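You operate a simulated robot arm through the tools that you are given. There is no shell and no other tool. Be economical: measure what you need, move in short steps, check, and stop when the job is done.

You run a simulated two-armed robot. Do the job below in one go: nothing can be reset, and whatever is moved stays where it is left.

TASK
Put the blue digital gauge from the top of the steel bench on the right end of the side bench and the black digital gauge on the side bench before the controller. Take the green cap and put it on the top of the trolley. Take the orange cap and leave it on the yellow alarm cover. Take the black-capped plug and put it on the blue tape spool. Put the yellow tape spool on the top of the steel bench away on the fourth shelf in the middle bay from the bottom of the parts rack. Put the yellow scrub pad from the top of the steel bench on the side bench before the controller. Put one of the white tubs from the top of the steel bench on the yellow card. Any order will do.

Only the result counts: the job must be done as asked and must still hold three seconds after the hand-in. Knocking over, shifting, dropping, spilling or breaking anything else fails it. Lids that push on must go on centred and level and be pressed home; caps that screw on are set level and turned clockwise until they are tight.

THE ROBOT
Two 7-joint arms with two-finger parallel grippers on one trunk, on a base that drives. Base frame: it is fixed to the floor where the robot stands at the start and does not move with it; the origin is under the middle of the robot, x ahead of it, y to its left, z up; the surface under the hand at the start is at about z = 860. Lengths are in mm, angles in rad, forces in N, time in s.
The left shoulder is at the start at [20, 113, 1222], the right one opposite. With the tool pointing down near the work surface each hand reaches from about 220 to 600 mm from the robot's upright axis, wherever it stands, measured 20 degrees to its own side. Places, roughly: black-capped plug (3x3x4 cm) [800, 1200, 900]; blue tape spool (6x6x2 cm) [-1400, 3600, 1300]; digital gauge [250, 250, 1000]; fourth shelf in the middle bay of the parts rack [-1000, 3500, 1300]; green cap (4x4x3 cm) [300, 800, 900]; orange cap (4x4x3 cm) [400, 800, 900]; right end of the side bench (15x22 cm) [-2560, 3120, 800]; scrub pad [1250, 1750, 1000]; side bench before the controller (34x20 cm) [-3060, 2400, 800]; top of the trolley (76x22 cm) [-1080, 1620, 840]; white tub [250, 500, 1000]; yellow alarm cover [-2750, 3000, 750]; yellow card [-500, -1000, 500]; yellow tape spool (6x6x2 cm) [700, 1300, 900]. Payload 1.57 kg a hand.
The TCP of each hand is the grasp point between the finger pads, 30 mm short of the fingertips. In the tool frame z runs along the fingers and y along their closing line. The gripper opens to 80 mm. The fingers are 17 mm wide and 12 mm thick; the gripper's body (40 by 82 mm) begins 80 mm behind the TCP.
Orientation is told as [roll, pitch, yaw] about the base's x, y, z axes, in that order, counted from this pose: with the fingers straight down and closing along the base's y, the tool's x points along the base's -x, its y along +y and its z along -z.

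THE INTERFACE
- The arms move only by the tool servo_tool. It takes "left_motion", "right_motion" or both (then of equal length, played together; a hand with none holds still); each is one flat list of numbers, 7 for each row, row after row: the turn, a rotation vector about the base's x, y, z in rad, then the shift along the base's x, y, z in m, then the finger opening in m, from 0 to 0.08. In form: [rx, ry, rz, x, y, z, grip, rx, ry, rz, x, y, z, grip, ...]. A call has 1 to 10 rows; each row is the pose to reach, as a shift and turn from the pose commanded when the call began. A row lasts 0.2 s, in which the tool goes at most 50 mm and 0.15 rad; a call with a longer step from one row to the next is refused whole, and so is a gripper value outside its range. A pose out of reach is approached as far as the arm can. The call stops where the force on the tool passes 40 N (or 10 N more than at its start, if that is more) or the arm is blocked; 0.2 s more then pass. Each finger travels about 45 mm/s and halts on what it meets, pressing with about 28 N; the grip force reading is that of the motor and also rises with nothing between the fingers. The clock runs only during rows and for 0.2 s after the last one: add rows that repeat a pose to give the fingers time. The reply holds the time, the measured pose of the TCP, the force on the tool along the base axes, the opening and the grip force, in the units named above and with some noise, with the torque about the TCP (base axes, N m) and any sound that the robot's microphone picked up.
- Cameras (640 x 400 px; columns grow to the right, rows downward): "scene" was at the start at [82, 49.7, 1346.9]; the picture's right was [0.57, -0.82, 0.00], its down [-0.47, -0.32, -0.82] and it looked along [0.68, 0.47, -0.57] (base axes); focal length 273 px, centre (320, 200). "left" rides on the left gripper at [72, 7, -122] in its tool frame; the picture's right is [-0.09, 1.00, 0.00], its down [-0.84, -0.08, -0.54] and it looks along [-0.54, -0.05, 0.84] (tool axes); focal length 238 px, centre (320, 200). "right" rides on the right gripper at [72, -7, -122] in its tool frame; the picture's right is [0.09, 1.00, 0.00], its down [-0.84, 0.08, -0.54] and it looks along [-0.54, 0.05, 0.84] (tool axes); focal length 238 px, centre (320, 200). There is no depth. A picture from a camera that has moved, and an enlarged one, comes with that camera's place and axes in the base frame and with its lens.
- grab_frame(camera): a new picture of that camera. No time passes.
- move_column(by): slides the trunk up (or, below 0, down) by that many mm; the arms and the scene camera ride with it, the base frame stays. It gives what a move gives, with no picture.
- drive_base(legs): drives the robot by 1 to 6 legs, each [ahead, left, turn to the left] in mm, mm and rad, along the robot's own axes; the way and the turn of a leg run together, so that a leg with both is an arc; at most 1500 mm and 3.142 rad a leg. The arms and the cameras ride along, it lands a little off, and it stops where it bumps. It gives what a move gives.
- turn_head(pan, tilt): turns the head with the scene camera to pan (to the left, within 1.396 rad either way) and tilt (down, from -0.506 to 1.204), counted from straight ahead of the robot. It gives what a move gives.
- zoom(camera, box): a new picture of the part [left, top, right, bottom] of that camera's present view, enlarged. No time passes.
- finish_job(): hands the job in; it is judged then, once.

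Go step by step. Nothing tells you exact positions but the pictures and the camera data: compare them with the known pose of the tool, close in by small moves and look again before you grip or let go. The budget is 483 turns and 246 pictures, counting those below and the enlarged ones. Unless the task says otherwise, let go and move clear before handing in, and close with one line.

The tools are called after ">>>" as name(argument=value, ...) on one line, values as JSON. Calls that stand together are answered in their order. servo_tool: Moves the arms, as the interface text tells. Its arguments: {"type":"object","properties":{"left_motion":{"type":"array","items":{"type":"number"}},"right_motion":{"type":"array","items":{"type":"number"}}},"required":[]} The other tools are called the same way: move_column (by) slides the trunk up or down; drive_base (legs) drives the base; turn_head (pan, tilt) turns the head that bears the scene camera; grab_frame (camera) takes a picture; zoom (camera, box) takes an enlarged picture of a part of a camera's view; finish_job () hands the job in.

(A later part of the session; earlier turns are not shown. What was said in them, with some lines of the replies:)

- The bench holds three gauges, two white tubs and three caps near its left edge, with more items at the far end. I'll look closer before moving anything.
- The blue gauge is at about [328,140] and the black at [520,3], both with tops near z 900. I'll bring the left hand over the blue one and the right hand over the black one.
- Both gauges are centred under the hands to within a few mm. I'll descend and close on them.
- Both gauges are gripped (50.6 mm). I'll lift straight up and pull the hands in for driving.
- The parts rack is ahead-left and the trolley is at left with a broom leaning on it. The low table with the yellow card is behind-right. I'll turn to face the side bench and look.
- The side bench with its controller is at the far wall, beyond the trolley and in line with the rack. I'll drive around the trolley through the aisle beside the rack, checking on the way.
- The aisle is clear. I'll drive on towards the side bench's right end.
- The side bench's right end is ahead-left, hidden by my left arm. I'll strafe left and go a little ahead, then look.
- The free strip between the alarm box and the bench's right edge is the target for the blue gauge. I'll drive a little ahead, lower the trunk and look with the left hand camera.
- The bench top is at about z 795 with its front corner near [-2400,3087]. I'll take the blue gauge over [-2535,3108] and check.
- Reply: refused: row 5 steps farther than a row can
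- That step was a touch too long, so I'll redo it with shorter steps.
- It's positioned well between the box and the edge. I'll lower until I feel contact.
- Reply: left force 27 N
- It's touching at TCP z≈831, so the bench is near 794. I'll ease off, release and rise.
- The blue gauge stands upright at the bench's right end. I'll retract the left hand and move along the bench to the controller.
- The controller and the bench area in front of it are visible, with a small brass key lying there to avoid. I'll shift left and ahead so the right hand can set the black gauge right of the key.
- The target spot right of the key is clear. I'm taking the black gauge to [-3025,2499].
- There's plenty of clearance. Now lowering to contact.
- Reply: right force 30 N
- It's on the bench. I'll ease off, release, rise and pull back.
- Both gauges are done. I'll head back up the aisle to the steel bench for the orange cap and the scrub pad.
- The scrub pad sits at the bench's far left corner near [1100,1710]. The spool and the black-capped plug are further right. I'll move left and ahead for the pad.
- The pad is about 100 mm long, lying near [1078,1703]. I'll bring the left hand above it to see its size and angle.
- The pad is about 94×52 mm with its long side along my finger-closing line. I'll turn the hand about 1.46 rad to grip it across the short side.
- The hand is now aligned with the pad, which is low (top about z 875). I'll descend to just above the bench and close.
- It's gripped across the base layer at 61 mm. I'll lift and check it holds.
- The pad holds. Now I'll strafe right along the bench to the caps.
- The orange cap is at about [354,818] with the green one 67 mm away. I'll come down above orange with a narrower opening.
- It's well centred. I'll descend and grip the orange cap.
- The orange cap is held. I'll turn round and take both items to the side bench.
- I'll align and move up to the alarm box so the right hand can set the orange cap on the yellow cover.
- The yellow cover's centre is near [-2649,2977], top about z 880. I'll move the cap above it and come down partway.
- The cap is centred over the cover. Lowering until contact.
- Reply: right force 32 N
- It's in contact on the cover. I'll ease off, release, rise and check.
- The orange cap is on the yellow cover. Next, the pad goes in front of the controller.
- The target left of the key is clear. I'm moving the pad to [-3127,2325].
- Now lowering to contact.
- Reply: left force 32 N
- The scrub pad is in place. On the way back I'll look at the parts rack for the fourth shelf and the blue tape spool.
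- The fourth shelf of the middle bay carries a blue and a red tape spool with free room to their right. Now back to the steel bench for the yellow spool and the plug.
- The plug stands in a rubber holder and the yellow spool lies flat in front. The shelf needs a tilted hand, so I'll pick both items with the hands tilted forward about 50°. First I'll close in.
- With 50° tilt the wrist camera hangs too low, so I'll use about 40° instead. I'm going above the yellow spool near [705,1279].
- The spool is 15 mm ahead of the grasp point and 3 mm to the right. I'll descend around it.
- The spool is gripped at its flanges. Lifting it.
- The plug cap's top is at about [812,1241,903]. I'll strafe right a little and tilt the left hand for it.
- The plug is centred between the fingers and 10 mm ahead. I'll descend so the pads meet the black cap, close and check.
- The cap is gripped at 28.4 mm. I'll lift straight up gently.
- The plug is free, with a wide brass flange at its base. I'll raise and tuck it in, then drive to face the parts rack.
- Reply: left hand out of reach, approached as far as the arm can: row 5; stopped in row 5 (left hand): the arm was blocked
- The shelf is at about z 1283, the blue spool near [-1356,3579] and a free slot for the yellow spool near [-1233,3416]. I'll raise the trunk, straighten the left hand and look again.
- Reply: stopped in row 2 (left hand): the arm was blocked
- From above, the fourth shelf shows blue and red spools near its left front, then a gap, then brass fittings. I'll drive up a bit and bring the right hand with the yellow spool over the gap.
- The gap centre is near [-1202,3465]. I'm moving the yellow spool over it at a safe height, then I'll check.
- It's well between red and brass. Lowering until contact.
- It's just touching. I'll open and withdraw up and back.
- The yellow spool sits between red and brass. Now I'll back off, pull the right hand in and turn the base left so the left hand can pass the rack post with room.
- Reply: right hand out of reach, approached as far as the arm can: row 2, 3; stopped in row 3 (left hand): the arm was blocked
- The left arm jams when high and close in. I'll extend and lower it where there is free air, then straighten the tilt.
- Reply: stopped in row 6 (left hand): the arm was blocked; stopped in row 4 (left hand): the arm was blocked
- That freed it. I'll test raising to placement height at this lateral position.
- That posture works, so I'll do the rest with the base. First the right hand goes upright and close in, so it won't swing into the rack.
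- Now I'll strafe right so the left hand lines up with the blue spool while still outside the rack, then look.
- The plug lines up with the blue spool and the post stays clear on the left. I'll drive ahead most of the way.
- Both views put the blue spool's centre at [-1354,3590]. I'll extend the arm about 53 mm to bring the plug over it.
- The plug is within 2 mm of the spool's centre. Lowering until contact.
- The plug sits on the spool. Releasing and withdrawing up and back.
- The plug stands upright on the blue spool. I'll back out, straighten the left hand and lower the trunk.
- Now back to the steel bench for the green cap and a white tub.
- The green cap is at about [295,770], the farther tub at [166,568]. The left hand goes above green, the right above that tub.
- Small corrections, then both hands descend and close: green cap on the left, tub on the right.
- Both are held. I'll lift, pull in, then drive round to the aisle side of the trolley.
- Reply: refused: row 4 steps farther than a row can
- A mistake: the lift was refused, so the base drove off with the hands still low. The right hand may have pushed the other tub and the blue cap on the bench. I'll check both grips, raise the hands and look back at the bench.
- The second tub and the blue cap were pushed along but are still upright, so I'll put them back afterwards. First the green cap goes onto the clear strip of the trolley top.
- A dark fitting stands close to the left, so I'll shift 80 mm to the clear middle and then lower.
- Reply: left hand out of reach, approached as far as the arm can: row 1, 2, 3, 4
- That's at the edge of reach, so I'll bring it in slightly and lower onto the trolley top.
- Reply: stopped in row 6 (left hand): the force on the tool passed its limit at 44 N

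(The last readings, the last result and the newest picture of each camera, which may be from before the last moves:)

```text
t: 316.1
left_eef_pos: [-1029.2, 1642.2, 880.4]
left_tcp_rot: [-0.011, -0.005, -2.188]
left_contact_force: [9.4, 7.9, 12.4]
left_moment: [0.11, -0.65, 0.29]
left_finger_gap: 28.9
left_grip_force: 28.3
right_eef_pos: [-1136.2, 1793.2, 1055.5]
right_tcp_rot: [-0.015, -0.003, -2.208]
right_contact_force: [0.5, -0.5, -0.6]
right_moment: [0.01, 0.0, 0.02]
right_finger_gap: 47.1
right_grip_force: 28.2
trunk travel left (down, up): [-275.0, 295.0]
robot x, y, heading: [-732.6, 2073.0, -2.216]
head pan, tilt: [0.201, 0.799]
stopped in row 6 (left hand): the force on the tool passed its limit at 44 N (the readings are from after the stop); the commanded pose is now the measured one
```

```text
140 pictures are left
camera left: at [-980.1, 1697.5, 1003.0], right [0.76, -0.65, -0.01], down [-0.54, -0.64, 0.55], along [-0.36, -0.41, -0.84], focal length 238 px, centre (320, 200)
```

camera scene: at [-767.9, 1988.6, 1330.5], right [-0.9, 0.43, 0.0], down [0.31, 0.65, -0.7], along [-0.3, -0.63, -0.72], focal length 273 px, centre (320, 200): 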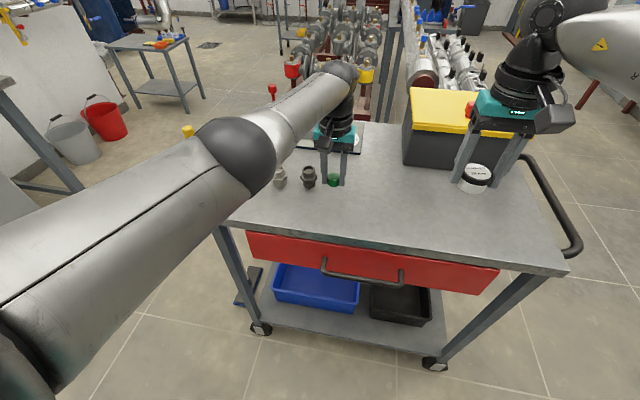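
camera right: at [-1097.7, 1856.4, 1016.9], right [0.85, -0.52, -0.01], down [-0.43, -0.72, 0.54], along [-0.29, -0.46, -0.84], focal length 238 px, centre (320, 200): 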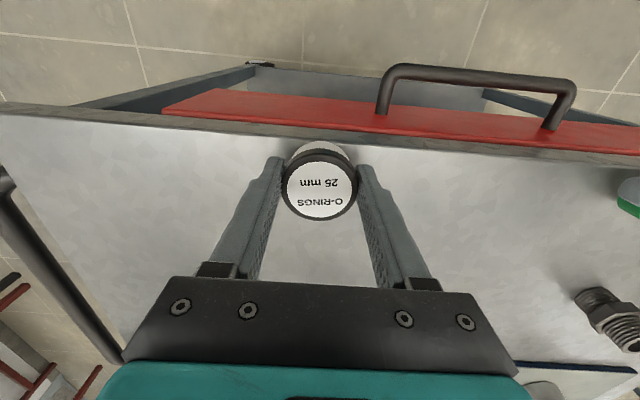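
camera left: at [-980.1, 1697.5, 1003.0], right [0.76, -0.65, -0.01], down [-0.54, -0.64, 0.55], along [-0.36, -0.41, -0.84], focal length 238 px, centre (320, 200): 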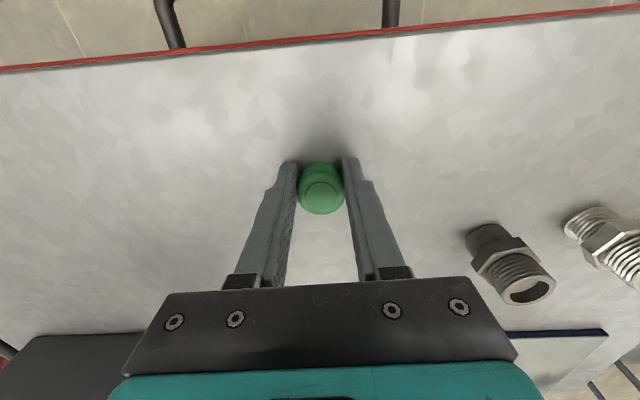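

It's on the trolley top (contact at TCP z 880). Releasing and rising.

>>> servo_tool(left_motion=[0, 0, 0, 0, 0, 0.001, 0.03, 0, 0, 0, 0, 0, 0.001, 0.045, 0, 0, 0, 0, 0, 0.001, 0.055, 0, 0, 0, 0, 0, 0.001, 0.055, 0, 0, 0, 0, 0, 0.04, 0.055, 0, 0, 0, 0, 0, 0.085, 0.055, 0, 0, 0, 0.02, 0.03, 0.12, 0.055, 0, 0, 0, 0.04, 0.06, 0.15, 0.055])

>>> grab_frame(camera="scene")

>>> grab_frame(camera="left")

```text
refused: row 7 steps farther than a row can; nothing moved
```

```text
139 pictures are left
camera scene: at [-766.1, 1990.7, 1330.7], right [-0.9, 0.43, 0.0], down [0.31, 0.65, -0.7], along [-0.3, -0.63, -0.72], focal length 273 px, centre (320, 200)
```

scene: 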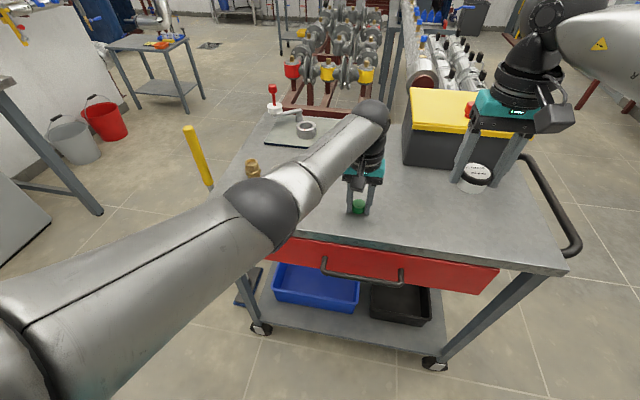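

```text
138 pictures are left
camera left: at [-980.1, 1697.5, 1003.0], right [0.76, -0.65, -0.01], down [-0.54, -0.64, 0.55], along [-0.36, -0.41, -0.84], focal length 238 px, centre (320, 200)
```

left: 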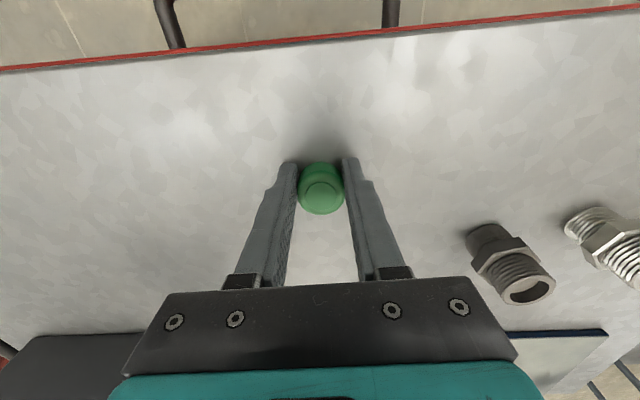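

Again a step slightly too long; redoing with smaller ones.

>>> servo_tool(left_motion=[0, 0, 0, 0, 0, 0.001, 0.03, 0, 0, 0, 0, 0, 0.001, 0.045, 0, 0, 0, 0, 0, 0.001, 0.055, 0, 0, 0, 0, 0, 0.001, 0.055, 0, 0, 0, 0, 0, 0.035, 0.055, 0, 0, 0, 0, 0, 0.075, 0.055, 0, 0, 0, 0, 0, 0.115, 0.055, 0, 0, 0, 0, 0, 0.155, 0.055, 0, 0, 0, 0.025, 0.03, 0.175, 0.055, 0, 0, 0, 0.05, 0.06, 0.195, 0.055])

>>> zoom(camera="scene", box=[260, 120, 460, 250])

```text
t: 318.3
left_eef_pos: [-976.1, 1701.1, 1072.4]
left_tcp_rot: [-0.011, -0.007, -2.189]
left_contact_force: [1.0, 0.4, -0.5]
left_moment: [-0.02, 0.04, -0.01]
left_finger_gap: 55.0
left_grip_force: 0.1
right_eef_pos: [-1136.3, 1793.5, 1054.6]
right_tcp_rot: [-0.014, -0.001, -2.209]
right_contact_force: [-1.0, 0.0, -1.3]
right_moment: [0.0, -0.02, 0.01]
right_finger_gap: 47.1
right_grip_force: 28.1
trunk travel left (down, up): [-275.0, 295.0]
robot x, y, heading: [-725.9, 2066.2, -2.215]
head pan, tilt: [0.201, 0.799]
```

```text
3.08 times, centred on (360, 185) of scene
camera zoom: at [-767.2, 1988.8, 1330.6], right [-0.9, 0.43, 0.0], down [0.31, 0.65, -0.7], along [-0.3, -0.63, -0.72], focal length 840 px, centre (197, 246)
```

zoom: 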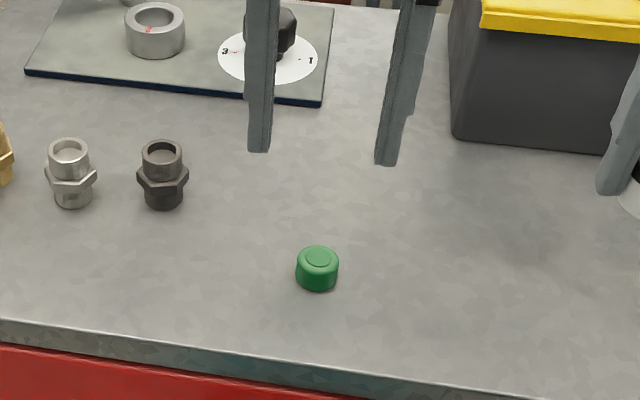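

The green cap is on the trolley. Now back to the steel bench to put the shifted tub and blue cap back where they stood.

>>> drive_base(legs=[[0, 1130, 0], [0, 0, 1.585], [0, -400, 0]])

>>> turn_head(pan=0.0, tilt=0.9)

>>> grab_frame(camera="scene")

>>> grab_frame(camera="left")

```text
t: 330.0
left_eef_pos: [326.1, 827.7, 1072.0]
left_tcp_rot: [-0.012, -0.009, -0.588]
left_contact_force: [0.0, -0.5, -0.1]
left_moment: [0.02, 0.02, 0.01]
left_finger_gap: 55.2
left_grip_force: 0.1
right_eef_pos: [238.1, 664.5, 1054.5]
right_tcp_rot: [-0.013, -0.003, -0.607]
right_contact_force: [-0.6, -0.3, -0.8]
right_moment: [0.05, -0.03, -0.01]
right_finger_gap: 47.1
right_grip_force: 27.9
trunk travel left (down, up): [-275.0, 295.0]
robot x, y, heading: [-47.0, 1066.0, -0.613]
head pan, tilt: [0.201, 0.799]
```

```text
t: 330.8
left_eef_pos: [325.8, 827.5, 1072.0]
left_tcp_rot: [-0.012, -0.009, -0.586]
left_contact_force: [-0.8, -0.2, -0.2]
left_moment: [-0.01, 0.03, 0.0]
left_finger_gap: 54.8
left_grip_force: 0.1
right_eef_pos: [238.5, 665.9, 1053.6]
right_tcp_rot: [-0.014, -0.001, -0.607]
right_contact_force: [0.1, -0.1, 0.8]
right_moment: [-0.02, 0.01, -0.02]
right_finger_gap: 47.3
right_grip_force: 28.0
trunk travel left (down, up): [-275.0, 295.0]
robot x, y, heading: [-57.5, 1065.3, -0.615]
head pan, tilt: [0.0, 0.901]
```

```text
136 pictures are left
camera scene: at [19.4, 1017.2, 1322.6], right [-0.57, -0.82, 0.0], down [-0.64, 0.45, -0.62], along [0.51, -0.36, -0.78], focal length 273 px, centre (320, 200)
```

scene: 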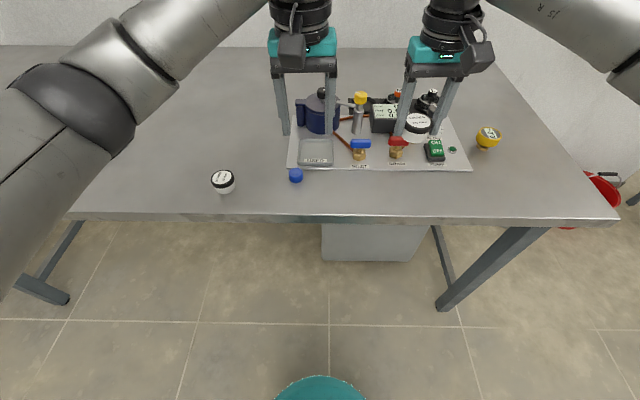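

```text
135 pictures are left
camera left: at [269.8, 874.6, 1194.5], right [0.63, 0.78, -0.01], down [0.65, -0.52, 0.55], along [0.42, -0.35, -0.84], focal length 238 px, centre (320, 200)
```

left: 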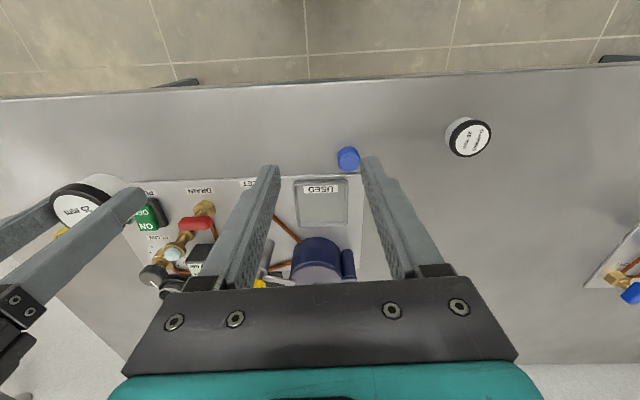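

The blue cap is at [393,820] and the tub at [467,958], both upright. First the blue cap.

>>> servo_tool(left_motion=[0, 0, 0, 0.022, -0.003, -0.035, 0.06, 0, 0, 0, 0.044, -0.005, -0.07, 0.06, 0, 0, 0, 0.067, -0.008, -0.105, 0.06])

>>> grab_frame(camera="left")

```text
t: 331.6
left_eef_pos: [393.3, 818.5, 966.5]
left_tcp_rot: [-0.012, -0.009, -0.588]
left_contact_force: [0.2, 0.6, 0.0]
left_moment: [0.01, -0.01, 0.03]
left_finger_gap: 59.9
left_grip_force: 0.1
right_eef_pos: [239.4, 665.0, 1054.9]
right_tcp_rot: [-0.015, 0.0, -0.605]
right_contact_force: [-1.0, 0.0, 0.0]
right_moment: [-0.01, 0.02, -0.01]
right_finger_gap: 47.1
right_grip_force: 27.8
trunk travel left (down, up): [-275.0, 295.0]
robot x, y, heading: [-50.7, 1067.6, -0.614]
head pan, tilt: [0.0, 0.901]
```

```text
134 pictures are left
camera left: at [337.6, 864.6, 1089.5], right [0.63, 0.78, -0.01], down [0.65, -0.52, 0.55], along [0.42, -0.35, -0.84], focal length 238 px, centre (320, 200)
```

left: 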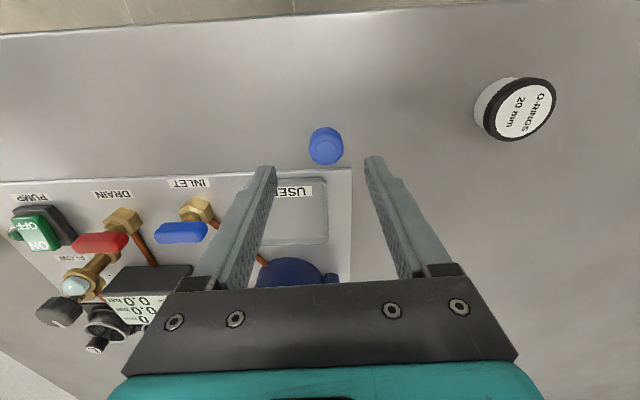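

>>> servo_tool(left_motion=[0, 0, 0, 0.004, 0, -0.035, 0.06, 0, 0, 0, 0.004, 0, -0.073, 0.06, 0, 0, 0, 0.004, 0, -0.073, 0.045, 0, 0, 0, 0.004, 0, -0.073, 0.03, 0, 0, 0, 0.004, 0, -0.073, 0.015, 0, 0, 0, 0.004, 0, -0.073, 0.015])

>>> grab_frame(camera="left")

```text
t: 333.0
left_eef_pos: [398.3, 818.5, 893.0]
left_tcp_rot: [-0.014, -0.008, -0.589]
left_contact_force: [0.1, -1.0, 0.0]
left_moment: [0.0, -0.01, 0.04]
left_finger_gap: 29.2
left_grip_force: 27.9
right_eef_pos: [238.9, 664.8, 1052.2]
right_tcp_rot: [-0.013, -0.002, -0.607]
right_contact_force: [-0.8, 0.4, -0.4]
right_moment: [0.02, -0.02, 0.02]
right_finger_gap: 47.0
right_grip_force: 27.8
trunk travel left (down, up): [-275.0, 295.0]
robot x, y, heading: [-48.0, 1068.8, -0.609]
head pan, tilt: [0.0, 0.901]
```

```text
133 pictures are left
camera left: at [341.2, 865.1, 1015.8], right [0.63, 0.78, -0.01], down [0.65, -0.52, 0.55], along [0.42, -0.35, -0.84], focal length 238 px, centre (320, 200)
```

left: 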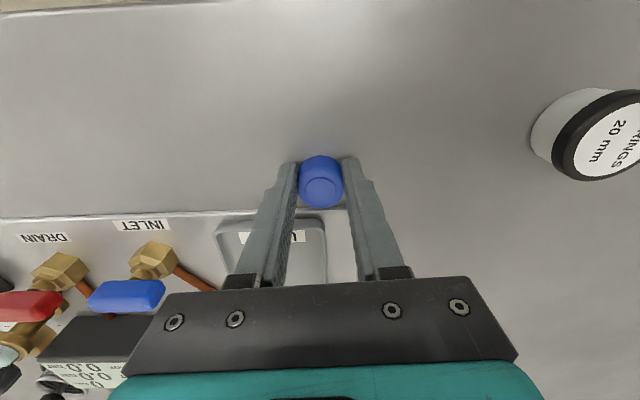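

Blue cap gripped. Lifting it clear first.

>>> servo_tool(left_motion=[0, 0, 0, 0, 0, 0.04, 0.015, 0, 0, 0, 0, 0, 0.08, 0.015, 0, 0, 0, 0, 0, 0.12, 0.015, 0, 0, 0, 0, 0, 0.15, 0.015])

```text
t: 334.0
left_eef_pos: [395.5, 819.8, 1044.9]
left_tcp_rot: [-0.013, -0.008, -0.587]
left_contact_force: [-0.6, -0.3, 0.0]
left_moment: [-0.01, 0.04, 0.01]
left_finger_gap: 28.3
left_grip_force: 27.8
right_eef_pos: [237.5, 664.8, 1054.6]
right_tcp_rot: [-0.012, -0.002, -0.607]
right_contact_force: [0.2, 0.6, -1.2]
right_moment: [-0.07, 0.01, 0.02]
right_finger_gap: 47.0
right_grip_force: 27.9
trunk travel left (down, up): [-275.0, 295.0]
robot x, y, heading: [-51.1, 1070.9, -0.62]
head pan, tilt: [0.0, 0.901]
```

>>> drive_base(legs=[[0, -165, 0]])

>>> grab_frame(camera="left")

```text
t: 335.4
left_eef_pos: [302.5, 683.8, 1045.6]
left_tcp_rot: [-0.01, -0.008, -0.588]
left_contact_force: [-0.1, 0.2, -0.9]
left_moment: [0.0, 0.0, 0.01]
left_finger_gap: 28.5
left_grip_force: 27.4
right_eef_pos: [144.9, 531.9, 1053.9]
right_tcp_rot: [-0.012, -0.001, -0.606]
right_contact_force: [-0.1, -0.9, -0.3]
right_moment: [-0.03, 0.02, -0.02]
right_finger_gap: 46.9
right_grip_force: 28.1
trunk travel left (down, up): [-275.0, 295.0]
robot x, y, heading: [-145.7, 933.7, -0.615]
head pan, tilt: [0.0, 0.901]
```

```text
132 pictures are left
camera left: at [245.5, 732.0, 1167.3], right [0.63, 0.78, -0.01], down [0.65, -0.52, 0.55], along [0.42, -0.35, -0.84], focal length 238 px, centre (320, 200)
```

left: 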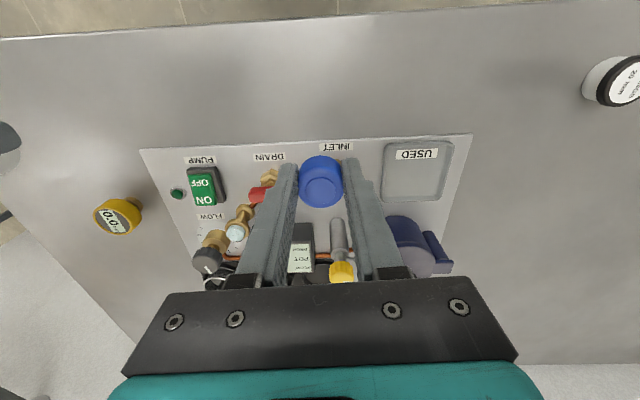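

>>> servo_tool(left_motion=[0, 0, 0, -0.03, 0.022, 0, 0.015, 0, 0, 0, -0.03, 0.022, -0.04, 0.015, 0, 0, 0, -0.03, 0.022, -0.08, 0.015, 0, 0, 0, -0.03, 0.022, -0.12, 0.015, 0, 0, 0, -0.03, 0.022, -0.145, 0.015, 0, 0, 0, -0.03, 0.022, -0.149, 0.015, 0, 0, 0, -0.03, 0.022, -0.152, 0.015])

>>> grab_frame(camera="left")

```text
t: 337.0
left_eef_pos: [273.5, 708.0, 892.8]
left_tcp_rot: [-0.012, -0.008, -0.589]
left_contact_force: [-0.5, 0.8, 3.8]
left_moment: [0.03, 0.01, -0.04]
left_finger_gap: 28.5
left_grip_force: 28.0
right_eef_pos: [144.4, 532.6, 1054.0]
right_tcp_rot: [-0.015, -0.002, -0.608]
right_contact_force: [-0.9, 1.2, -0.2]
right_moment: [-0.01, 0.04, 0.01]
right_finger_gap: 46.8
right_grip_force: 27.8
trunk travel left (down, up): [-275.0, 295.0]
robot x, y, heading: [-143.1, 932.8, -0.615]
head pan, tilt: [0.0, 0.901]
```

```text
131 pictures are left
camera left: at [217.2, 755.2, 1015.4], right [0.63, 0.78, -0.01], down [0.65, -0.52, 0.55], along [0.42, -0.35, -0.83], focal length 238 px, centre (320, 200)
```

left: 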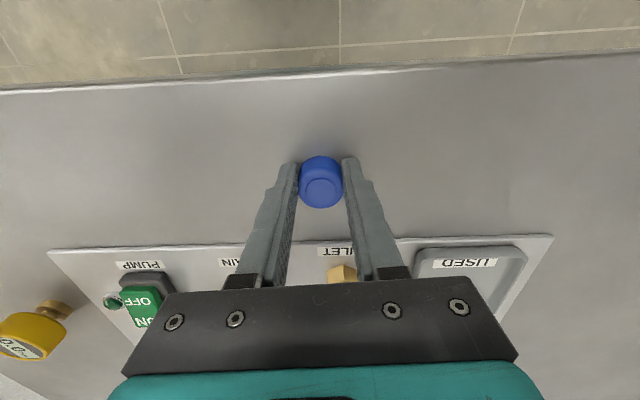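

It's back at the original spot (±3 mm). Releasing and rising.

>>> servo_tool(left_motion=[0, 0, 0, 0, 0, 0, 0.03, 0, 0, 0, 0, 0, 0, 0.045, 0, 0, 0, 0, 0, 0, 0.055, 0, 0, 0, 0, 0, 0, 0.055, 0, 0, 0, 0, 0, 0.04, 0.055, 0, 0, 0, 0, 0, 0.08, 0.055, 0, 0, 0, 0, 0, 0.12, 0.055, 0, 0, 0, 0, 0, 0.16, 0.055])

>>> grab_frame(camera="left")

```text
t: 338.8
left_eef_pos: [274.0, 706.7, 1052.1]
left_tcp_rot: [-0.012, -0.008, -0.588]
left_contact_force: [0.1, 0.5, -0.3]
left_moment: [0.01, 0.01, -0.01]
left_finger_gap: 55.0
left_grip_force: 0.1
right_eef_pos: [144.0, 530.3, 1054.1]
right_tcp_rot: [-0.014, -0.002, -0.609]
right_contact_force: [0.3, 0.5, -1.6]
right_moment: [-0.01, 0.02, -0.01]
right_finger_gap: 46.9
right_grip_force: 28.3
trunk travel left (down, up): [-275.0, 295.0]
robot x, y, heading: [-146.0, 932.6, -0.617]
head pan, tilt: [0.0, 0.901]
```

```text
130 pictures are left
camera left: at [217.0, 754.1, 1174.8], right [0.63, 0.78, -0.01], down [0.65, -0.52, 0.55], along [0.42, -0.35, -0.84], focal length 238 px, centre (320, 200)
```

left: 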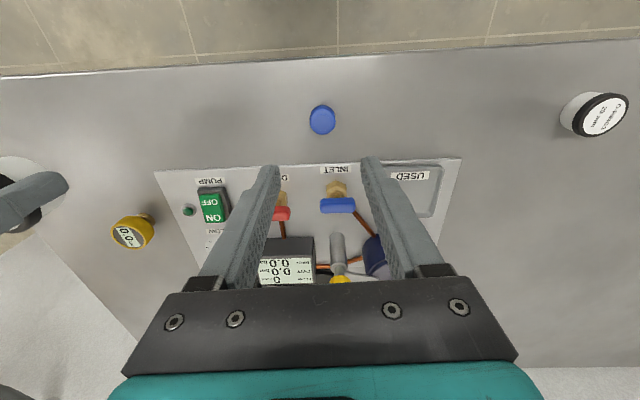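

>>> zoom(camera="left", box=[540, 70, 640, 150])

```text
5.00 times, centred on (590, 110) of left
camera zoom: at [217.0, 754.1, 1174.8], right [0.63, 0.78, -0.01], down [0.65, -0.52, 0.55], along [0.42, -0.35, -0.84], focal length 1192 px, centre (-1030, 650)
```

zoom: 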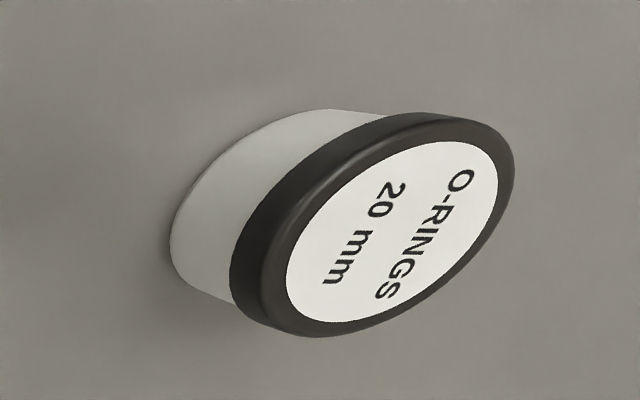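

The blue cap is back. Now I'll strafe left to the shifted tub.

>>> drive_base(legs=[[0, 290, 0]])

>>> grab_frame(camera="left")

>>> grab_frame(camera="scene")

```text
t: 340.8
left_eef_pos: [440.3, 946.1, 1051.8]
left_tcp_rot: [-0.014, -0.009, -0.582]
left_contact_force: [0.5, 0.2, -0.4]
left_moment: [0.01, 0.0, 0.0]
left_finger_gap: 55.2
left_grip_force: 0.0
right_eef_pos: [313.5, 770.4, 1054.9]
right_tcp_rot: [-0.013, -0.002, -0.602]
right_contact_force: [0.0, -0.2, -0.7]
right_moment: [-0.01, -0.01, 0.02]
right_finger_gap: 47.1
right_grip_force: 28.1
trunk travel left (down, up): [-275.0, 295.0]
robot x, y, heading: [21.1, 1172.6, -0.607]
head pan, tilt: [0.0, 0.901]
```

```text
128 pictures are left
camera left: at [384.4, 993.3, 1174.4], right [0.63, 0.78, -0.01], down [0.66, -0.52, 0.55], along [0.42, -0.35, -0.84], focal length 238 px, centre (320, 200)
```

left: 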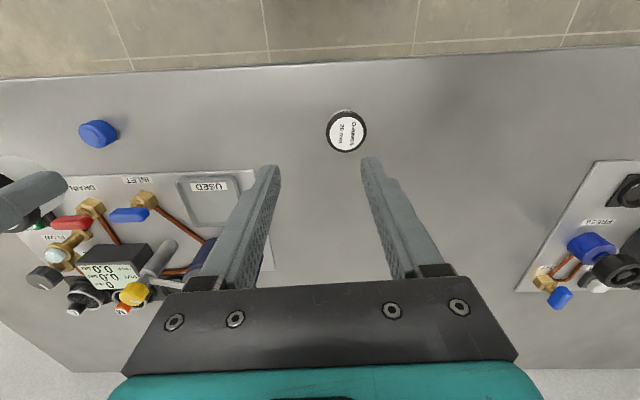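

```text
127 pictures are left
camera scene: at [92.3, 1122.2, 1322.6], right [-0.57, -0.82, 0.0], down [-0.64, 0.45, -0.62], along [0.51, -0.35, -0.78], focal length 273 px, centre (320, 200)
```

scene: 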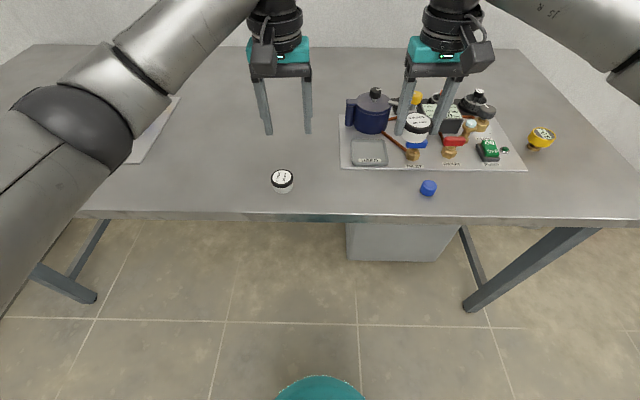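

>>> servo_tool(left_motion=[0, 0, 0.15, 0.008, 0.004, -0.022, 0.075, 0, 0, 0.3, 0.016, 0.008, -0.044, 0.075, 0, 0, 0.45, 0.024, 0.012, -0.066, 0.075, 0, 0, 0.6, 0.03, 0.015, -0.087, 0.075])

>>> grab_frame(camera="left")

```text
t: 341.8
left_eef_pos: [469.4, 959.6, 965.8]
left_tcp_rot: [-0.013, -0.008, 0.02]
left_contact_force: [0.4, -0.3, 0.2]
left_moment: [0.01, 0.01, 0.01]
left_finger_gap: 75.1
left_grip_force: 0.1
right_eef_pos: [312.4, 769.8, 1054.5]
right_tcp_rot: [-0.012, 0.0, -0.601]
right_contact_force: [-0.7, 0.7, -0.4]
right_moment: [0.03, -0.03, 0.01]
right_finger_gap: 46.8
right_grip_force: 28.0
trunk travel left (down, up): [-275.0, 295.0]
robot x, y, heading: [20.8, 1170.0, -0.604]
head pan, tilt: [0.0, 0.901]
```

```text
126 pictures are left
camera left: at [397.9, 966.9, 1087.8], right [0.07, 1.0, -0.01], down [0.83, -0.05, 0.55], along [0.55, -0.05, -0.83], focal length 238 px, centre (320, 200)
```

left: 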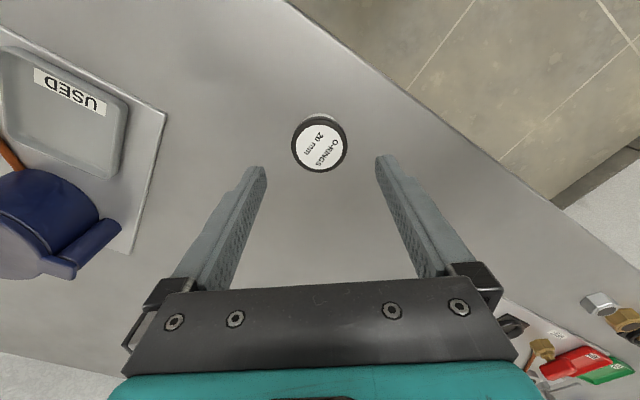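

>>> servo_tool(left_motion=[0, 0, 0, 0.004, -0.001, -0.035, 0.075, 0, 0, 0, 0.004, -0.001, -0.07, 0.075, 0, 0, 0, 0.004, -0.001, -0.07, 0.06, 0, 0, 0, 0.004, -0.001, -0.07, 0.045, 0, 0, 0, 0.004, -0.001, -0.07, 0.03, 0, 0, 0, 0.004, -0.001, -0.07, 0.03])

```text
t: 343.2
left_eef_pos: [475.9, 958.8, 893.4]
left_tcp_rot: [-0.013, -0.009, 0.017]
left_contact_force: [-0.6, -0.1, -0.7]
left_moment: [-0.02, -0.03, 0.02]
left_finger_gap: 47.2
left_grip_force: 27.7
right_eef_pos: [312.8, 771.1, 1053.4]
right_tcp_rot: [-0.014, -0.002, -0.603]
right_contact_force: [0.1, -0.2, -1.0]
right_moment: [0.02, -0.05, -0.01]
right_finger_gap: 46.9
right_grip_force: 27.8
trunk travel left (down, up): [-275.0, 295.0]
robot x, y, heading: [23.7, 1167.3, -0.607]
head pan, tilt: [0.0, 0.901]
```

Gripped at 47 mm. I'll lift and rotate it back by about −1.24 rad.

>>> servo_tool(left_motion=[0, 0, 0, 0, 0, 0.04, 0.03, 0, 0, -0.14, 0, 0, 0.08, 0.03, 0, 0, -0.28, 0, 0, 0.12, 0.03, 0, 0, -0.42, 0, 0, 0.15, 0.03, 0, 0, -0.56, 0, 0, 0.15, 0.03, 0, 0, -0.7, 0, 0, 0.15, 0.03, 0, 0, -0.84, 0, 0, 0.15, 0.03, 0, 0, -0.98, 0, 0, 0.15, 0.03, 0, 0, -1.11, 0, 0, 0.15, 0.03, 0, 0, -1.24, 0, 0, 0.15, 0.03])

```text
t: 345.4
left_eef_pos: [475.9, 960.9, 1044.9]
left_tcp_rot: [-0.015, -0.009, -1.226]
left_contact_force: [-0.1, 0.2, -0.3]
left_moment: [-0.03, -0.01, 0.02]
left_finger_gap: 47.0
left_grip_force: 27.8
right_eef_pos: [312.4, 770.5, 1054.5]
right_tcp_rot: [-0.014, -0.002, -0.602]
right_contact_force: [0.2, 0.4, -0.7]
right_moment: [0.01, -0.05, 0.01]
right_finger_gap: 47.1
right_grip_force: 28.0
trunk travel left (down, up): [-275.0, 295.0]
robot x, y, heading: [22.7, 1174.7, -0.61]
head pan, tilt: [0.0, 0.901]
```

>>> drive_base(legs=[[0, -413, 0]])

>>> grab_frame(camera="left")

```text
t: 348.0
left_eef_pos: [238.7, 620.1, 1044.8]
left_tcp_rot: [-0.013, -0.009, -1.221]
left_contact_force: [0.2, 0.7, -0.6]
left_moment: [0.0, 0.0, 0.01]
left_finger_gap: 46.8
left_grip_force: 28.0
right_eef_pos: [76.5, 430.4, 1054.3]
right_tcp_rot: [-0.013, -0.001, -0.601]
right_contact_force: [-1.0, 0.0, -0.7]
right_moment: [0.02, 0.02, 0.0]
right_finger_gap: 46.8
right_grip_force: 28.1
trunk travel left (down, up): [-275.0, 295.0]
robot x, y, heading: [-213.4, 829.1, -0.603]
head pan, tilt: [0.0, 0.901]
```

```text
125 pictures are left
camera left: at [221.0, 691.3, 1167.3], right [0.97, 0.25, -0.01], down [0.22, -0.81, 0.55], along [0.13, -0.53, -0.84], focal length 238 px, centre (320, 200)
```

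left: 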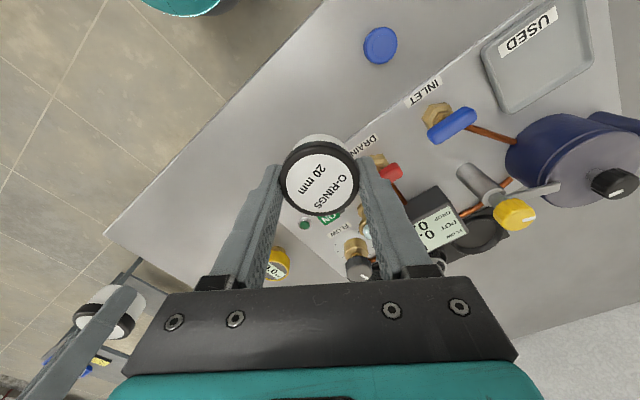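

>>> servo_tool(left_motion=[0, 0, 0, -0.016, 0.015, 0, 0.03, 0, 0, 0, -0.016, 0.015, -0.045, 0.03, 0, 0, 0, -0.016, 0.015, -0.09, 0.03, 0, 0, 0, -0.016, 0.015, -0.13, 0.03, 0, 0, 0, -0.016, 0.015, -0.144, 0.03, 0, 0, 0, -0.016, 0.015, -0.148, 0.03, 0, 0, 0, -0.016, 0.015, -0.151, 0.03])

>>> grab_frame(camera="left")

```text
t: 349.6
left_eef_pos: [222.2, 636.0, 892.9]
left_tcp_rot: [-0.012, -0.011, -1.221]
left_contact_force: [-1.0, 1.9, 5.9]
left_moment: [0.02, 0.11, 0.02]
left_finger_gap: 47.2
left_grip_force: 28.2
right_eef_pos: [77.0, 431.2, 1054.5]
right_tcp_rot: [-0.013, -0.003, -0.601]
right_contact_force: [0.5, 0.4, -0.9]
right_moment: [0.02, -0.01, 0.01]
right_finger_gap: 46.9
right_grip_force: 28.0
trunk travel left (down, up): [-275.0, 295.0]
robot x, y, heading: [-213.4, 834.2, -0.608]
head pan, tilt: [0.0, 0.901]
```

```text
124 pictures are left
camera left: at [204.7, 706.5, 1016.5], right [0.97, 0.25, -0.01], down [0.22, -0.81, 0.55], along [0.13, -0.54, -0.83], focal length 238 px, centre (320, 200)
```

left: 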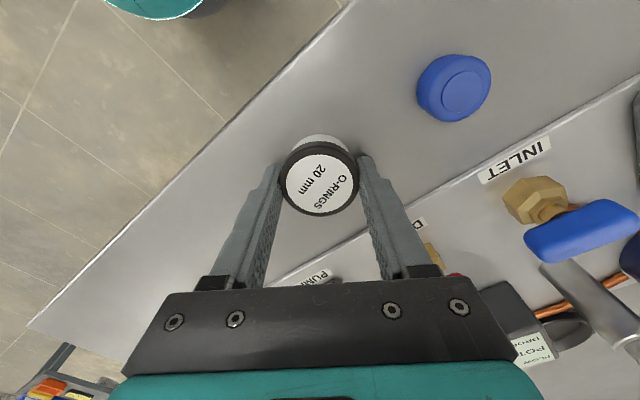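

It's touching at the original place. Releasing and rising.

>>> servo_tool(left_motion=[0, 0, 0, 0, 0, 0, 0.045, 0, 0, 0, 0, 0, 0, 0.06, 0, 0, 0, 0, 0, 0, 0.07, 0, 0, 0, 0, 0, 0, 0.07, 0, 0, 0, 0, 0, 0.04, 0.07, 0, 0, 0, 0, 0, 0.08, 0.07, 0, 0, 0, 0, 0, 0.12, 0.07, 0, 0, 0, 0, 0, 0.16, 0.07, 0, 0, 0, 0, 0, 0.19, 0.07])

>>> grab_frame(camera="scene")

```text
t: 351.6
left_eef_pos: [222.7, 635.1, 1085.7]
left_tcp_rot: [-0.012, -0.007, -1.22]
left_contact_force: [-0.4, 1.4, 0.1]
left_moment: [0.03, 0.01, -0.01]
left_finger_gap: 70.1
left_grip_force: 0.1
right_eef_pos: [78.0, 430.6, 1055.5]
right_tcp_rot: [-0.014, -0.002, -0.6]
right_contact_force: [-0.7, 0.1, -0.4]
right_moment: [-0.02, 0.01, 0.02]
right_finger_gap: 47.2
right_grip_force: 27.8
trunk travel left (down, up): [-275.0, 295.0]
robot x, y, heading: [-212.2, 831.5, -0.607]
head pan, tilt: [0.0, 0.901]
```

```text
123 pictures are left
camera scene: at [-144.4, 781.4, 1322.6], right [-0.57, -0.82, 0.0], down [-0.64, 0.45, -0.62], along [0.51, -0.35, -0.78], focal length 273 px, centre (320, 200)
```

scene: 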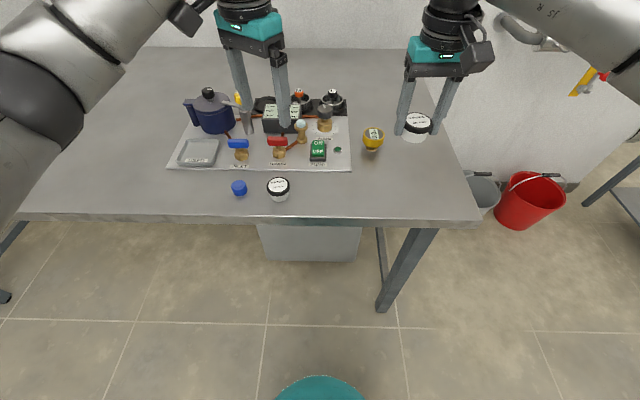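

Everything on the bench is back as it was. Now I'll take the 25 mm tub towards the low table with the yellow card, looking on the way.

>>> drive_base(legs=[[-50, 0, 0], [0, -900, 0]])

>>> turn_head(pan=-0.7, tilt=0.6)

>>> grab_frame(camera="scene")

```text
t: 356.8
left_eef_pos: [-321.4, -66.9, 1084.3]
left_tcp_rot: [-0.013, -0.009, -1.214]
left_contact_force: [-0.3, 0.0, -0.9]
left_moment: [0.03, 0.05, -0.03]
left_finger_gap: 70.0
left_grip_force: 0.2
right_eef_pos: [-466.5, -271.4, 1054.1]
right_tcp_rot: [-0.013, -0.002, -0.596]
right_contact_force: [-0.9, 0.4, -0.3]
right_moment: [0.04, 0.02, -0.01]
right_finger_gap: 47.2
right_grip_force: 28.5
trunk travel left (down, up): [-275.0, 295.0]
robot x, y, heading: [-755.4, 126.1, -0.604]
head pan, tilt: [0.0, 0.901]
```

```text
t: 357.8
left_eef_pos: [-321.4, -66.0, 1084.1]
left_tcp_rot: [-0.013, -0.007, -1.215]
left_contact_force: [-0.9, 0.0, -0.1]
left_moment: [0.0, 0.02, -0.01]
left_finger_gap: 70.0
left_grip_force: 0.1
right_eef_pos: [-465.8, -270.7, 1054.8]
right_tcp_rot: [-0.013, -0.002, -0.593]
right_contact_force: [-0.3, 1.1, -0.7]
right_moment: [0.02, 0.0, 0.01]
right_finger_gap: 47.2
right_grip_force: 28.4
trunk travel left (down, up): [-275.0, 295.0]
robot x, y, heading: [-757.2, 124.2, -0.604]
head pan, tilt: [-0.7, 0.6]
```

```text
122 pictures are left
camera scene: at [-728.0, 35.5, 1347.4], right [-0.96, -0.27, 0.0], down [-0.15, 0.54, -0.82], along [0.22, -0.79, -0.57], focal length 273 px, centre (320, 200)
```

scene: 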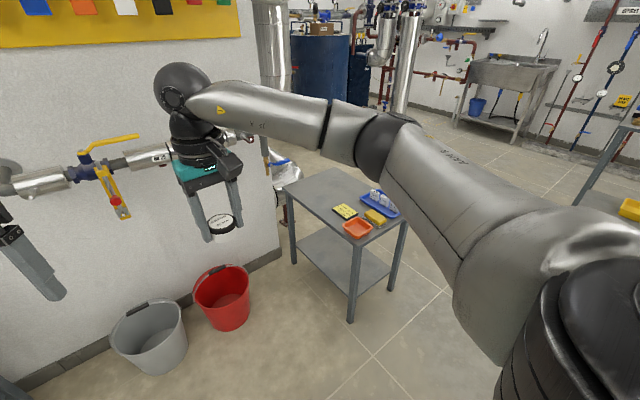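

The card is at about [-567,-975] on a table near z 576. I'll approach its free end facing along the table, first strafing to line up.

>>> drive_base(legs=[[0, 0, -0.03], [0, -660, 0], [100, 0, 0]])

>>> turn_head(pan=0.0, tilt=0.8)

>>> grab_frame(camera="scene")

```text
t: 362.6
left_eef_pos: [-631.9, -672.9, 1084.6]
left_tcp_rot: [-0.011, -0.007, -1.241]
left_contact_force: [0.2, 0.1, 0.7]
left_moment: [0.03, 0.01, 0.03]
left_finger_gap: 70.2
left_grip_force: 0.1
right_eef_pos: [-783.1, -873.8, 1053.4]
right_tcp_rot: [-0.015, -0.001, -0.619]
right_contact_force: [0.7, 0.4, 0.0]
right_moment: [0.01, 0.02, -0.04]
right_finger_gap: 47.1
right_grip_force: 28.0
trunk travel left (down, up): [-275.0, 295.0]
robot x, y, heading: [-1068.6, -465.5, -0.629]
head pan, tilt: [-0.7, 0.6]
```

```text
t: 363.7
left_eef_pos: [-632.9, -671.6, 1084.6]
left_tcp_rot: [-0.012, -0.008, -1.242]
left_contact_force: [0.2, -0.5, 0.1]
left_moment: [-0.01, 0.02, 0.0]
left_finger_gap: 70.0
left_grip_force: 0.1
right_eef_pos: [-783.3, -872.4, 1055.3]
right_tcp_rot: [-0.013, -0.002, -0.618]
right_contact_force: [0.0, -0.2, -0.9]
right_moment: [0.02, 0.03, -0.01]
right_finger_gap: 47.1
right_grip_force: 28.2
trunk travel left (down, up): [-275.0, 295.0]
robot x, y, heading: [-1066.9, -465.5, -0.629]
head pan, tilt: [0.0, 0.799]
```

```text
121 pictures are left
camera scene: at [-993.6, -521.0, 1330.5], right [-0.59, -0.81, 0.0], down [-0.58, 0.42, -0.7], along [0.56, -0.41, -0.72], focal length 273 px, centre (320, 200)
```

scene: 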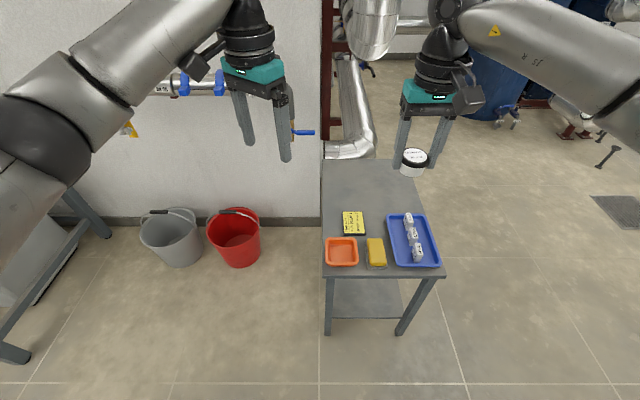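

The card is clear at [-566,-976], behind the orange tray and the sponge. I'll drive closer and lower the trunk.

>>> drive_base(legs=[[165, 0, 0]])

>>> move_column(by=-270)

>>> grab_frame(camera="scene")

>>> grab_frame(camera="right")

```text
t: 365.1
left_eef_pos: [-499.0, -769.0, 1084.8]
left_tcp_rot: [-0.011, -0.005, -1.239]
left_contact_force: [0.0, 0.3, 0.4]
left_moment: [0.04, 0.03, 0.0]
left_finger_gap: 70.4
left_grip_force: 0.0
right_eef_pos: [-648.5, -968.8, 1053.9]
right_tcp_rot: [-0.015, -0.001, -0.618]
right_contact_force: [0.8, -0.1, -0.8]
right_moment: [-0.01, 0.02, 0.01]
right_finger_gap: 46.7
right_grip_force: 28.4
trunk travel left (down, up): [-275.0, 295.0]
robot x, y, heading: [-931.0, -565.5, -0.625]
head pan, tilt: [0.0, 0.799]
```

```text
t: 367.9
left_eef_pos: [-499.7, -767.4, 815.0]
left_tcp_rot: [-0.012, -0.008, -1.239]
left_contact_force: [0.2, 0.5, -0.1]
left_moment: [0.03, -0.02, -0.02]
left_finger_gap: 69.7
left_grip_force: 0.0
right_eef_pos: [-649.5, -969.0, 785.2]
right_tcp_rot: [-0.015, -0.001, -0.618]
right_contact_force: [-1.2, -0.2, -0.1]
right_moment: [0.03, 0.0, -0.01]
right_finger_gap: 46.9
right_grip_force: 28.4
trunk travel left (down, up): [-5.0, 565.0]
robot x, y, heading: [-934.9, -569.5, -0.628]
head pan, tilt: [0.0, 0.799]
```

```text
120 pictures are left
camera scene: at [-860.0, -617.2, 1060.6], right [-0.58, -0.81, 0.0], down [-0.58, 0.42, -0.7], along [0.57, -0.41, -0.72], focal length 273 px, centre (320, 200)
```

scene: 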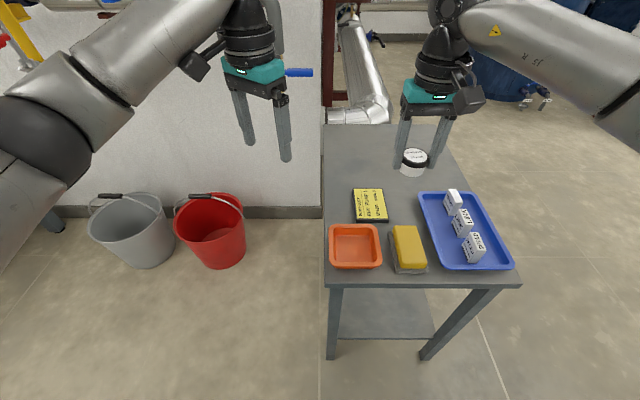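

```text
119 pictures are left
camera right: at [-709.8, -930.8, 905.4], right [0.5, 0.87, -0.01], down [0.73, -0.42, 0.54], along [0.46, -0.28, -0.84], focal length 238 px, centre (320, 200)
```

right: 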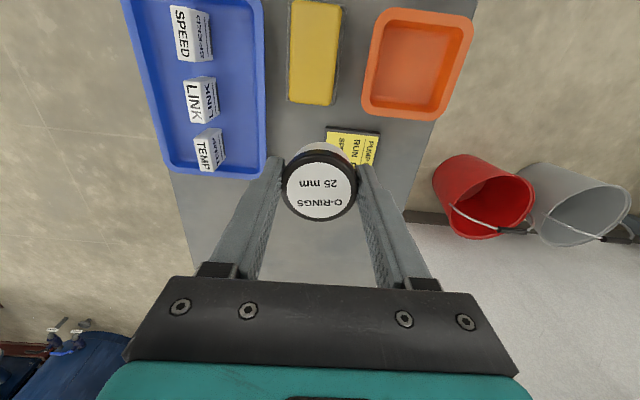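

The table and card are at z≈586, the card's centre at about [-565,-971]. I'll move the tub above it.

>>> servo_tool(right_motion=[0, 0, 0, 0.028, -0.001, 0, 0.03, 0, 0, 0, 0.056, -0.001, 0, 0.03, 0, 0, 0, 0.084, -0.002, 0, 0.03, 0, 0, 0, 0.084, -0.002, -0.04, 0.03, 0, 0, 0, 0.084, -0.002, -0.08, 0.03, 0, 0, 0, 0.084, -0.002, -0.115, 0.03])

>>> grab_frame(camera="right")

>>> grab_frame(camera="scene")

```text
t: 369.3
left_eef_pos: [-499.9, -768.4, 816.0]
left_tcp_rot: [-0.012, -0.008, -1.239]
left_contact_force: [-0.2, -0.1, 0.7]
left_moment: [-0.03, 0.02, 0.04]
left_finger_gap: 70.0
left_grip_force: 0.0
right_eef_pos: [-568.2, -971.7, 667.8]
right_tcp_rot: [-0.013, -0.002, -0.618]
right_contact_force: [-0.6, 0.3, -0.9]
right_moment: [-0.03, 0.01, 0.01]
right_finger_gap: 47.1
right_grip_force: 27.8
trunk travel left (down, up): [-5.0, 565.0]
robot x, y, heading: [-929.0, -563.6, -0.626]
head pan, tilt: [0.0, 0.799]
```

```text
118 pictures are left
camera right: at [-628.6, -932.8, 788.5], right [0.5, 0.87, -0.01], down [0.73, -0.41, 0.54], along [0.46, -0.28, -0.84], focal length 238 px, centre (320, 200)
```

right: 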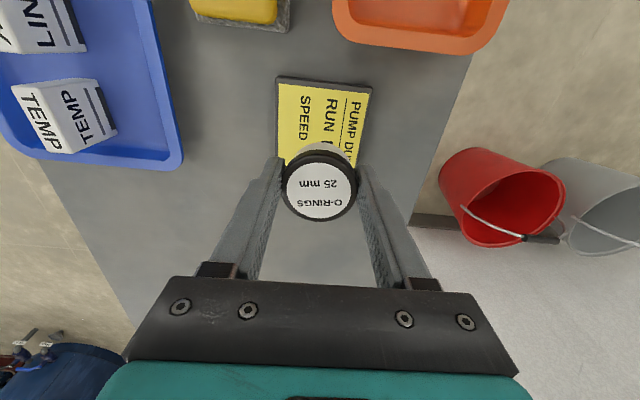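

```text
117 pictures are left
camera scene: at [-859.9, -617.2, 1060.5], right [-0.58, -0.81, 0.0], down [-0.58, 0.42, -0.7], along [0.57, -0.41, -0.72], focal length 273 px, centre (320, 200)
```

scene: 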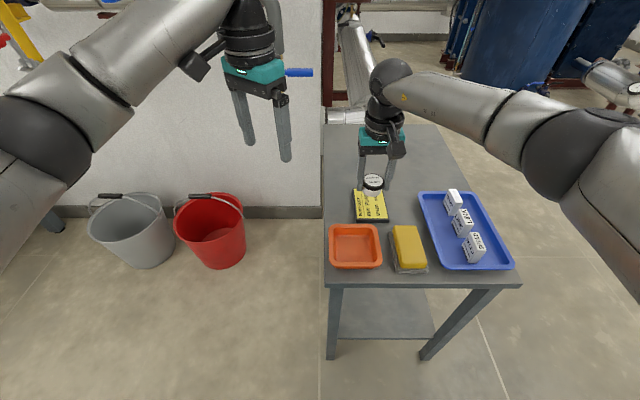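

It's centred over the card. Lowering to contact.

>>> servo_tool(right_motion=[0, 0, 0, 0.002, -0.001, -0.03, 0.03, 0, 0, 0, 0.003, -0.002, -0.038, 0.03, 0, 0, 0, 0.003, -0.002, -0.043, 0.03, 0, 0, 0, 0.003, -0.002, -0.047, 0.03, 0, 0, 0, 0.003, -0.002, -0.051, 0.03, 0, 0, 0, 0.003, -0.002, -0.055, 0.03])

```text
t: 370.7
left_eef_pos: [-500.4, -766.7, 814.9]
left_tcp_rot: [-0.01, -0.009, -1.238]
left_contact_force: [0.1, -0.6, -0.5]
left_moment: [-0.01, -0.01, 0.03]
left_finger_gap: 69.9
left_grip_force: 0.0
right_eef_pos: [-558.6, -973.5, 622.0]
right_tcp_rot: [-0.009, -0.011, -0.618]
right_contact_force: [-2.0, -0.8, 12.0]
right_moment: [0.12, -0.04, 0.02]
right_finger_gap: 47.0
right_grip_force: 28.1
trunk travel left (down, up): [-5.0, 565.0]
robot x, y, heading: [-933.3, -563.6, -0.623]
head pan, tilt: [0.0, 0.799]
stopped in row 6 (right hand): the force on the tool passed its limit at 42 N (the readings are from after the stop); the commanded pose is now the measured one
```

>>> grab_frame(camera="right")

```text
116 pictures are left
camera right: at [-621.2, -935.3, 742.2], right [0.5, 0.86, -0.01], down [0.72, -0.41, 0.55], along [0.47, -0.28, -0.83], focal length 238 px, centre (320, 200)
```

right: 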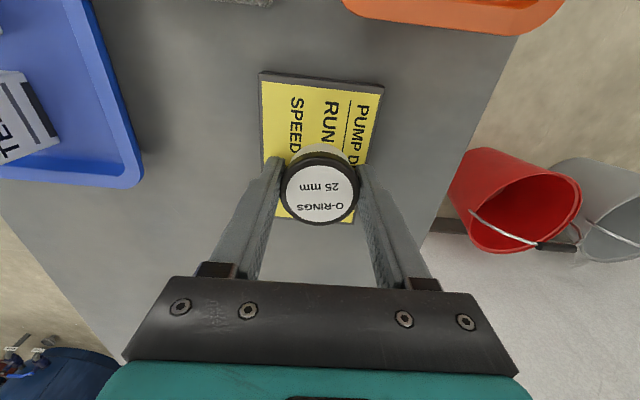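

The tub is squarely on the card. Releasing and rising.

>>> servo_tool(right_motion=[0, 0, 0, 0, 0, 0.001, 0.045, 0, 0, 0, 0, 0, 0.001, 0.06, 0, 0, 0, 0, 0, 0.001, 0.07, 0, 0, 0, 0, 0, 0.001, 0.07, 0, 0, 0, 0, 0, 0.04, 0.07, 0, 0, 0, 0, 0, 0.08, 0.07, 0, 0, 0, 0, 0, 0.12, 0.07, 0, 0, 0, -0.03, 0.01, 0.15, 0.07, 0, 0, 0, -0.07, 0.02, 0.16, 0.07])

>>> grab_frame(camera="scene")

>>> zoom(camera="scene", box=[300, 150, 440, 250])

```text
t: 372.7
left_eef_pos: [-499.6, -766.8, 816.0]
left_tcp_rot: [-0.012, -0.009, -1.239]
left_contact_force: [0.2, 0.1, 0.3]
left_moment: [0.0, -0.02, -0.02]
left_finger_gap: 69.9
left_grip_force: 0.1
right_eef_pos: [-628.9, -952.0, 780.1]
right_tcp_rot: [-0.01, -0.006, -0.619]
right_contact_force: [-0.5, -0.7, -0.9]
right_moment: [-0.01, -0.01, -0.01]
right_finger_gap: 69.9
right_grip_force: 0.0
trunk travel left (down, up): [-5.0, 565.0]
robot x, y, heading: [-931.2, -563.8, -0.625]
head pan, tilt: [0.0, 0.799]
```

```text
115 pictures are left
camera scene: at [-860.1, -617.1, 1060.5], right [-0.58, -0.81, 0.0], down [-0.58, 0.42, -0.7], along [0.57, -0.41, -0.72], focal length 273 px, centre (320, 200)
```

scene: 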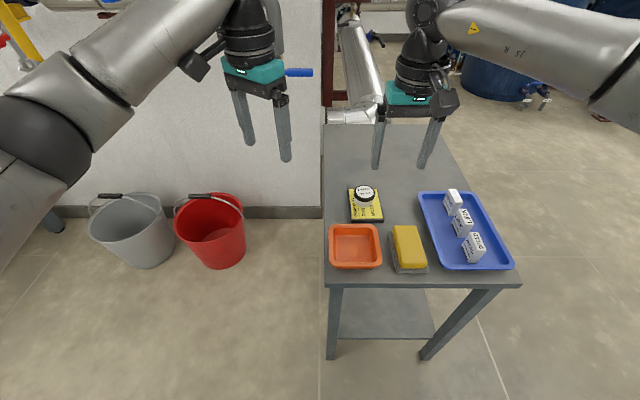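

```text
4.00 times, centred on (370, 200) of scene
camera zoom: at [-860.1, -617.1, 1060.5], right [-0.58, -0.81, 0.0], down [-0.58, 0.42, -0.7], along [0.57, -0.41, -0.72], focal length 1092 px, centre (120, 200)
```

zoom: 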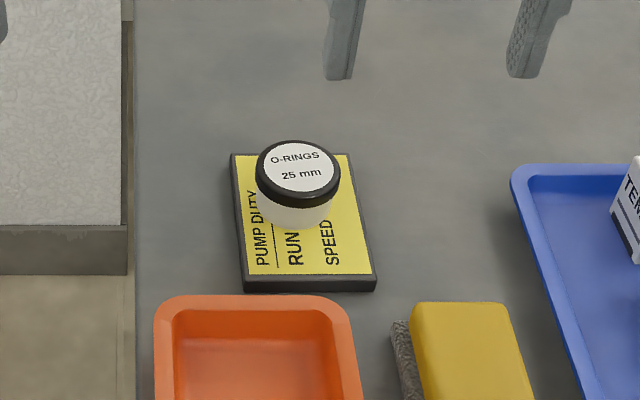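

The tub stands on the yellow card and both hands are clear. All eight items are placed, and the tub and blue cap I had bumped are back where they stood, so I'm handing in.

>>> finish_job()

```text
The job is handed in.
```

All eight items are placed as asked and the job is handed in. On the way I dragged the other white tub and the blue cap along the steel bench, then set both back to within about 3 mm of where they stood.
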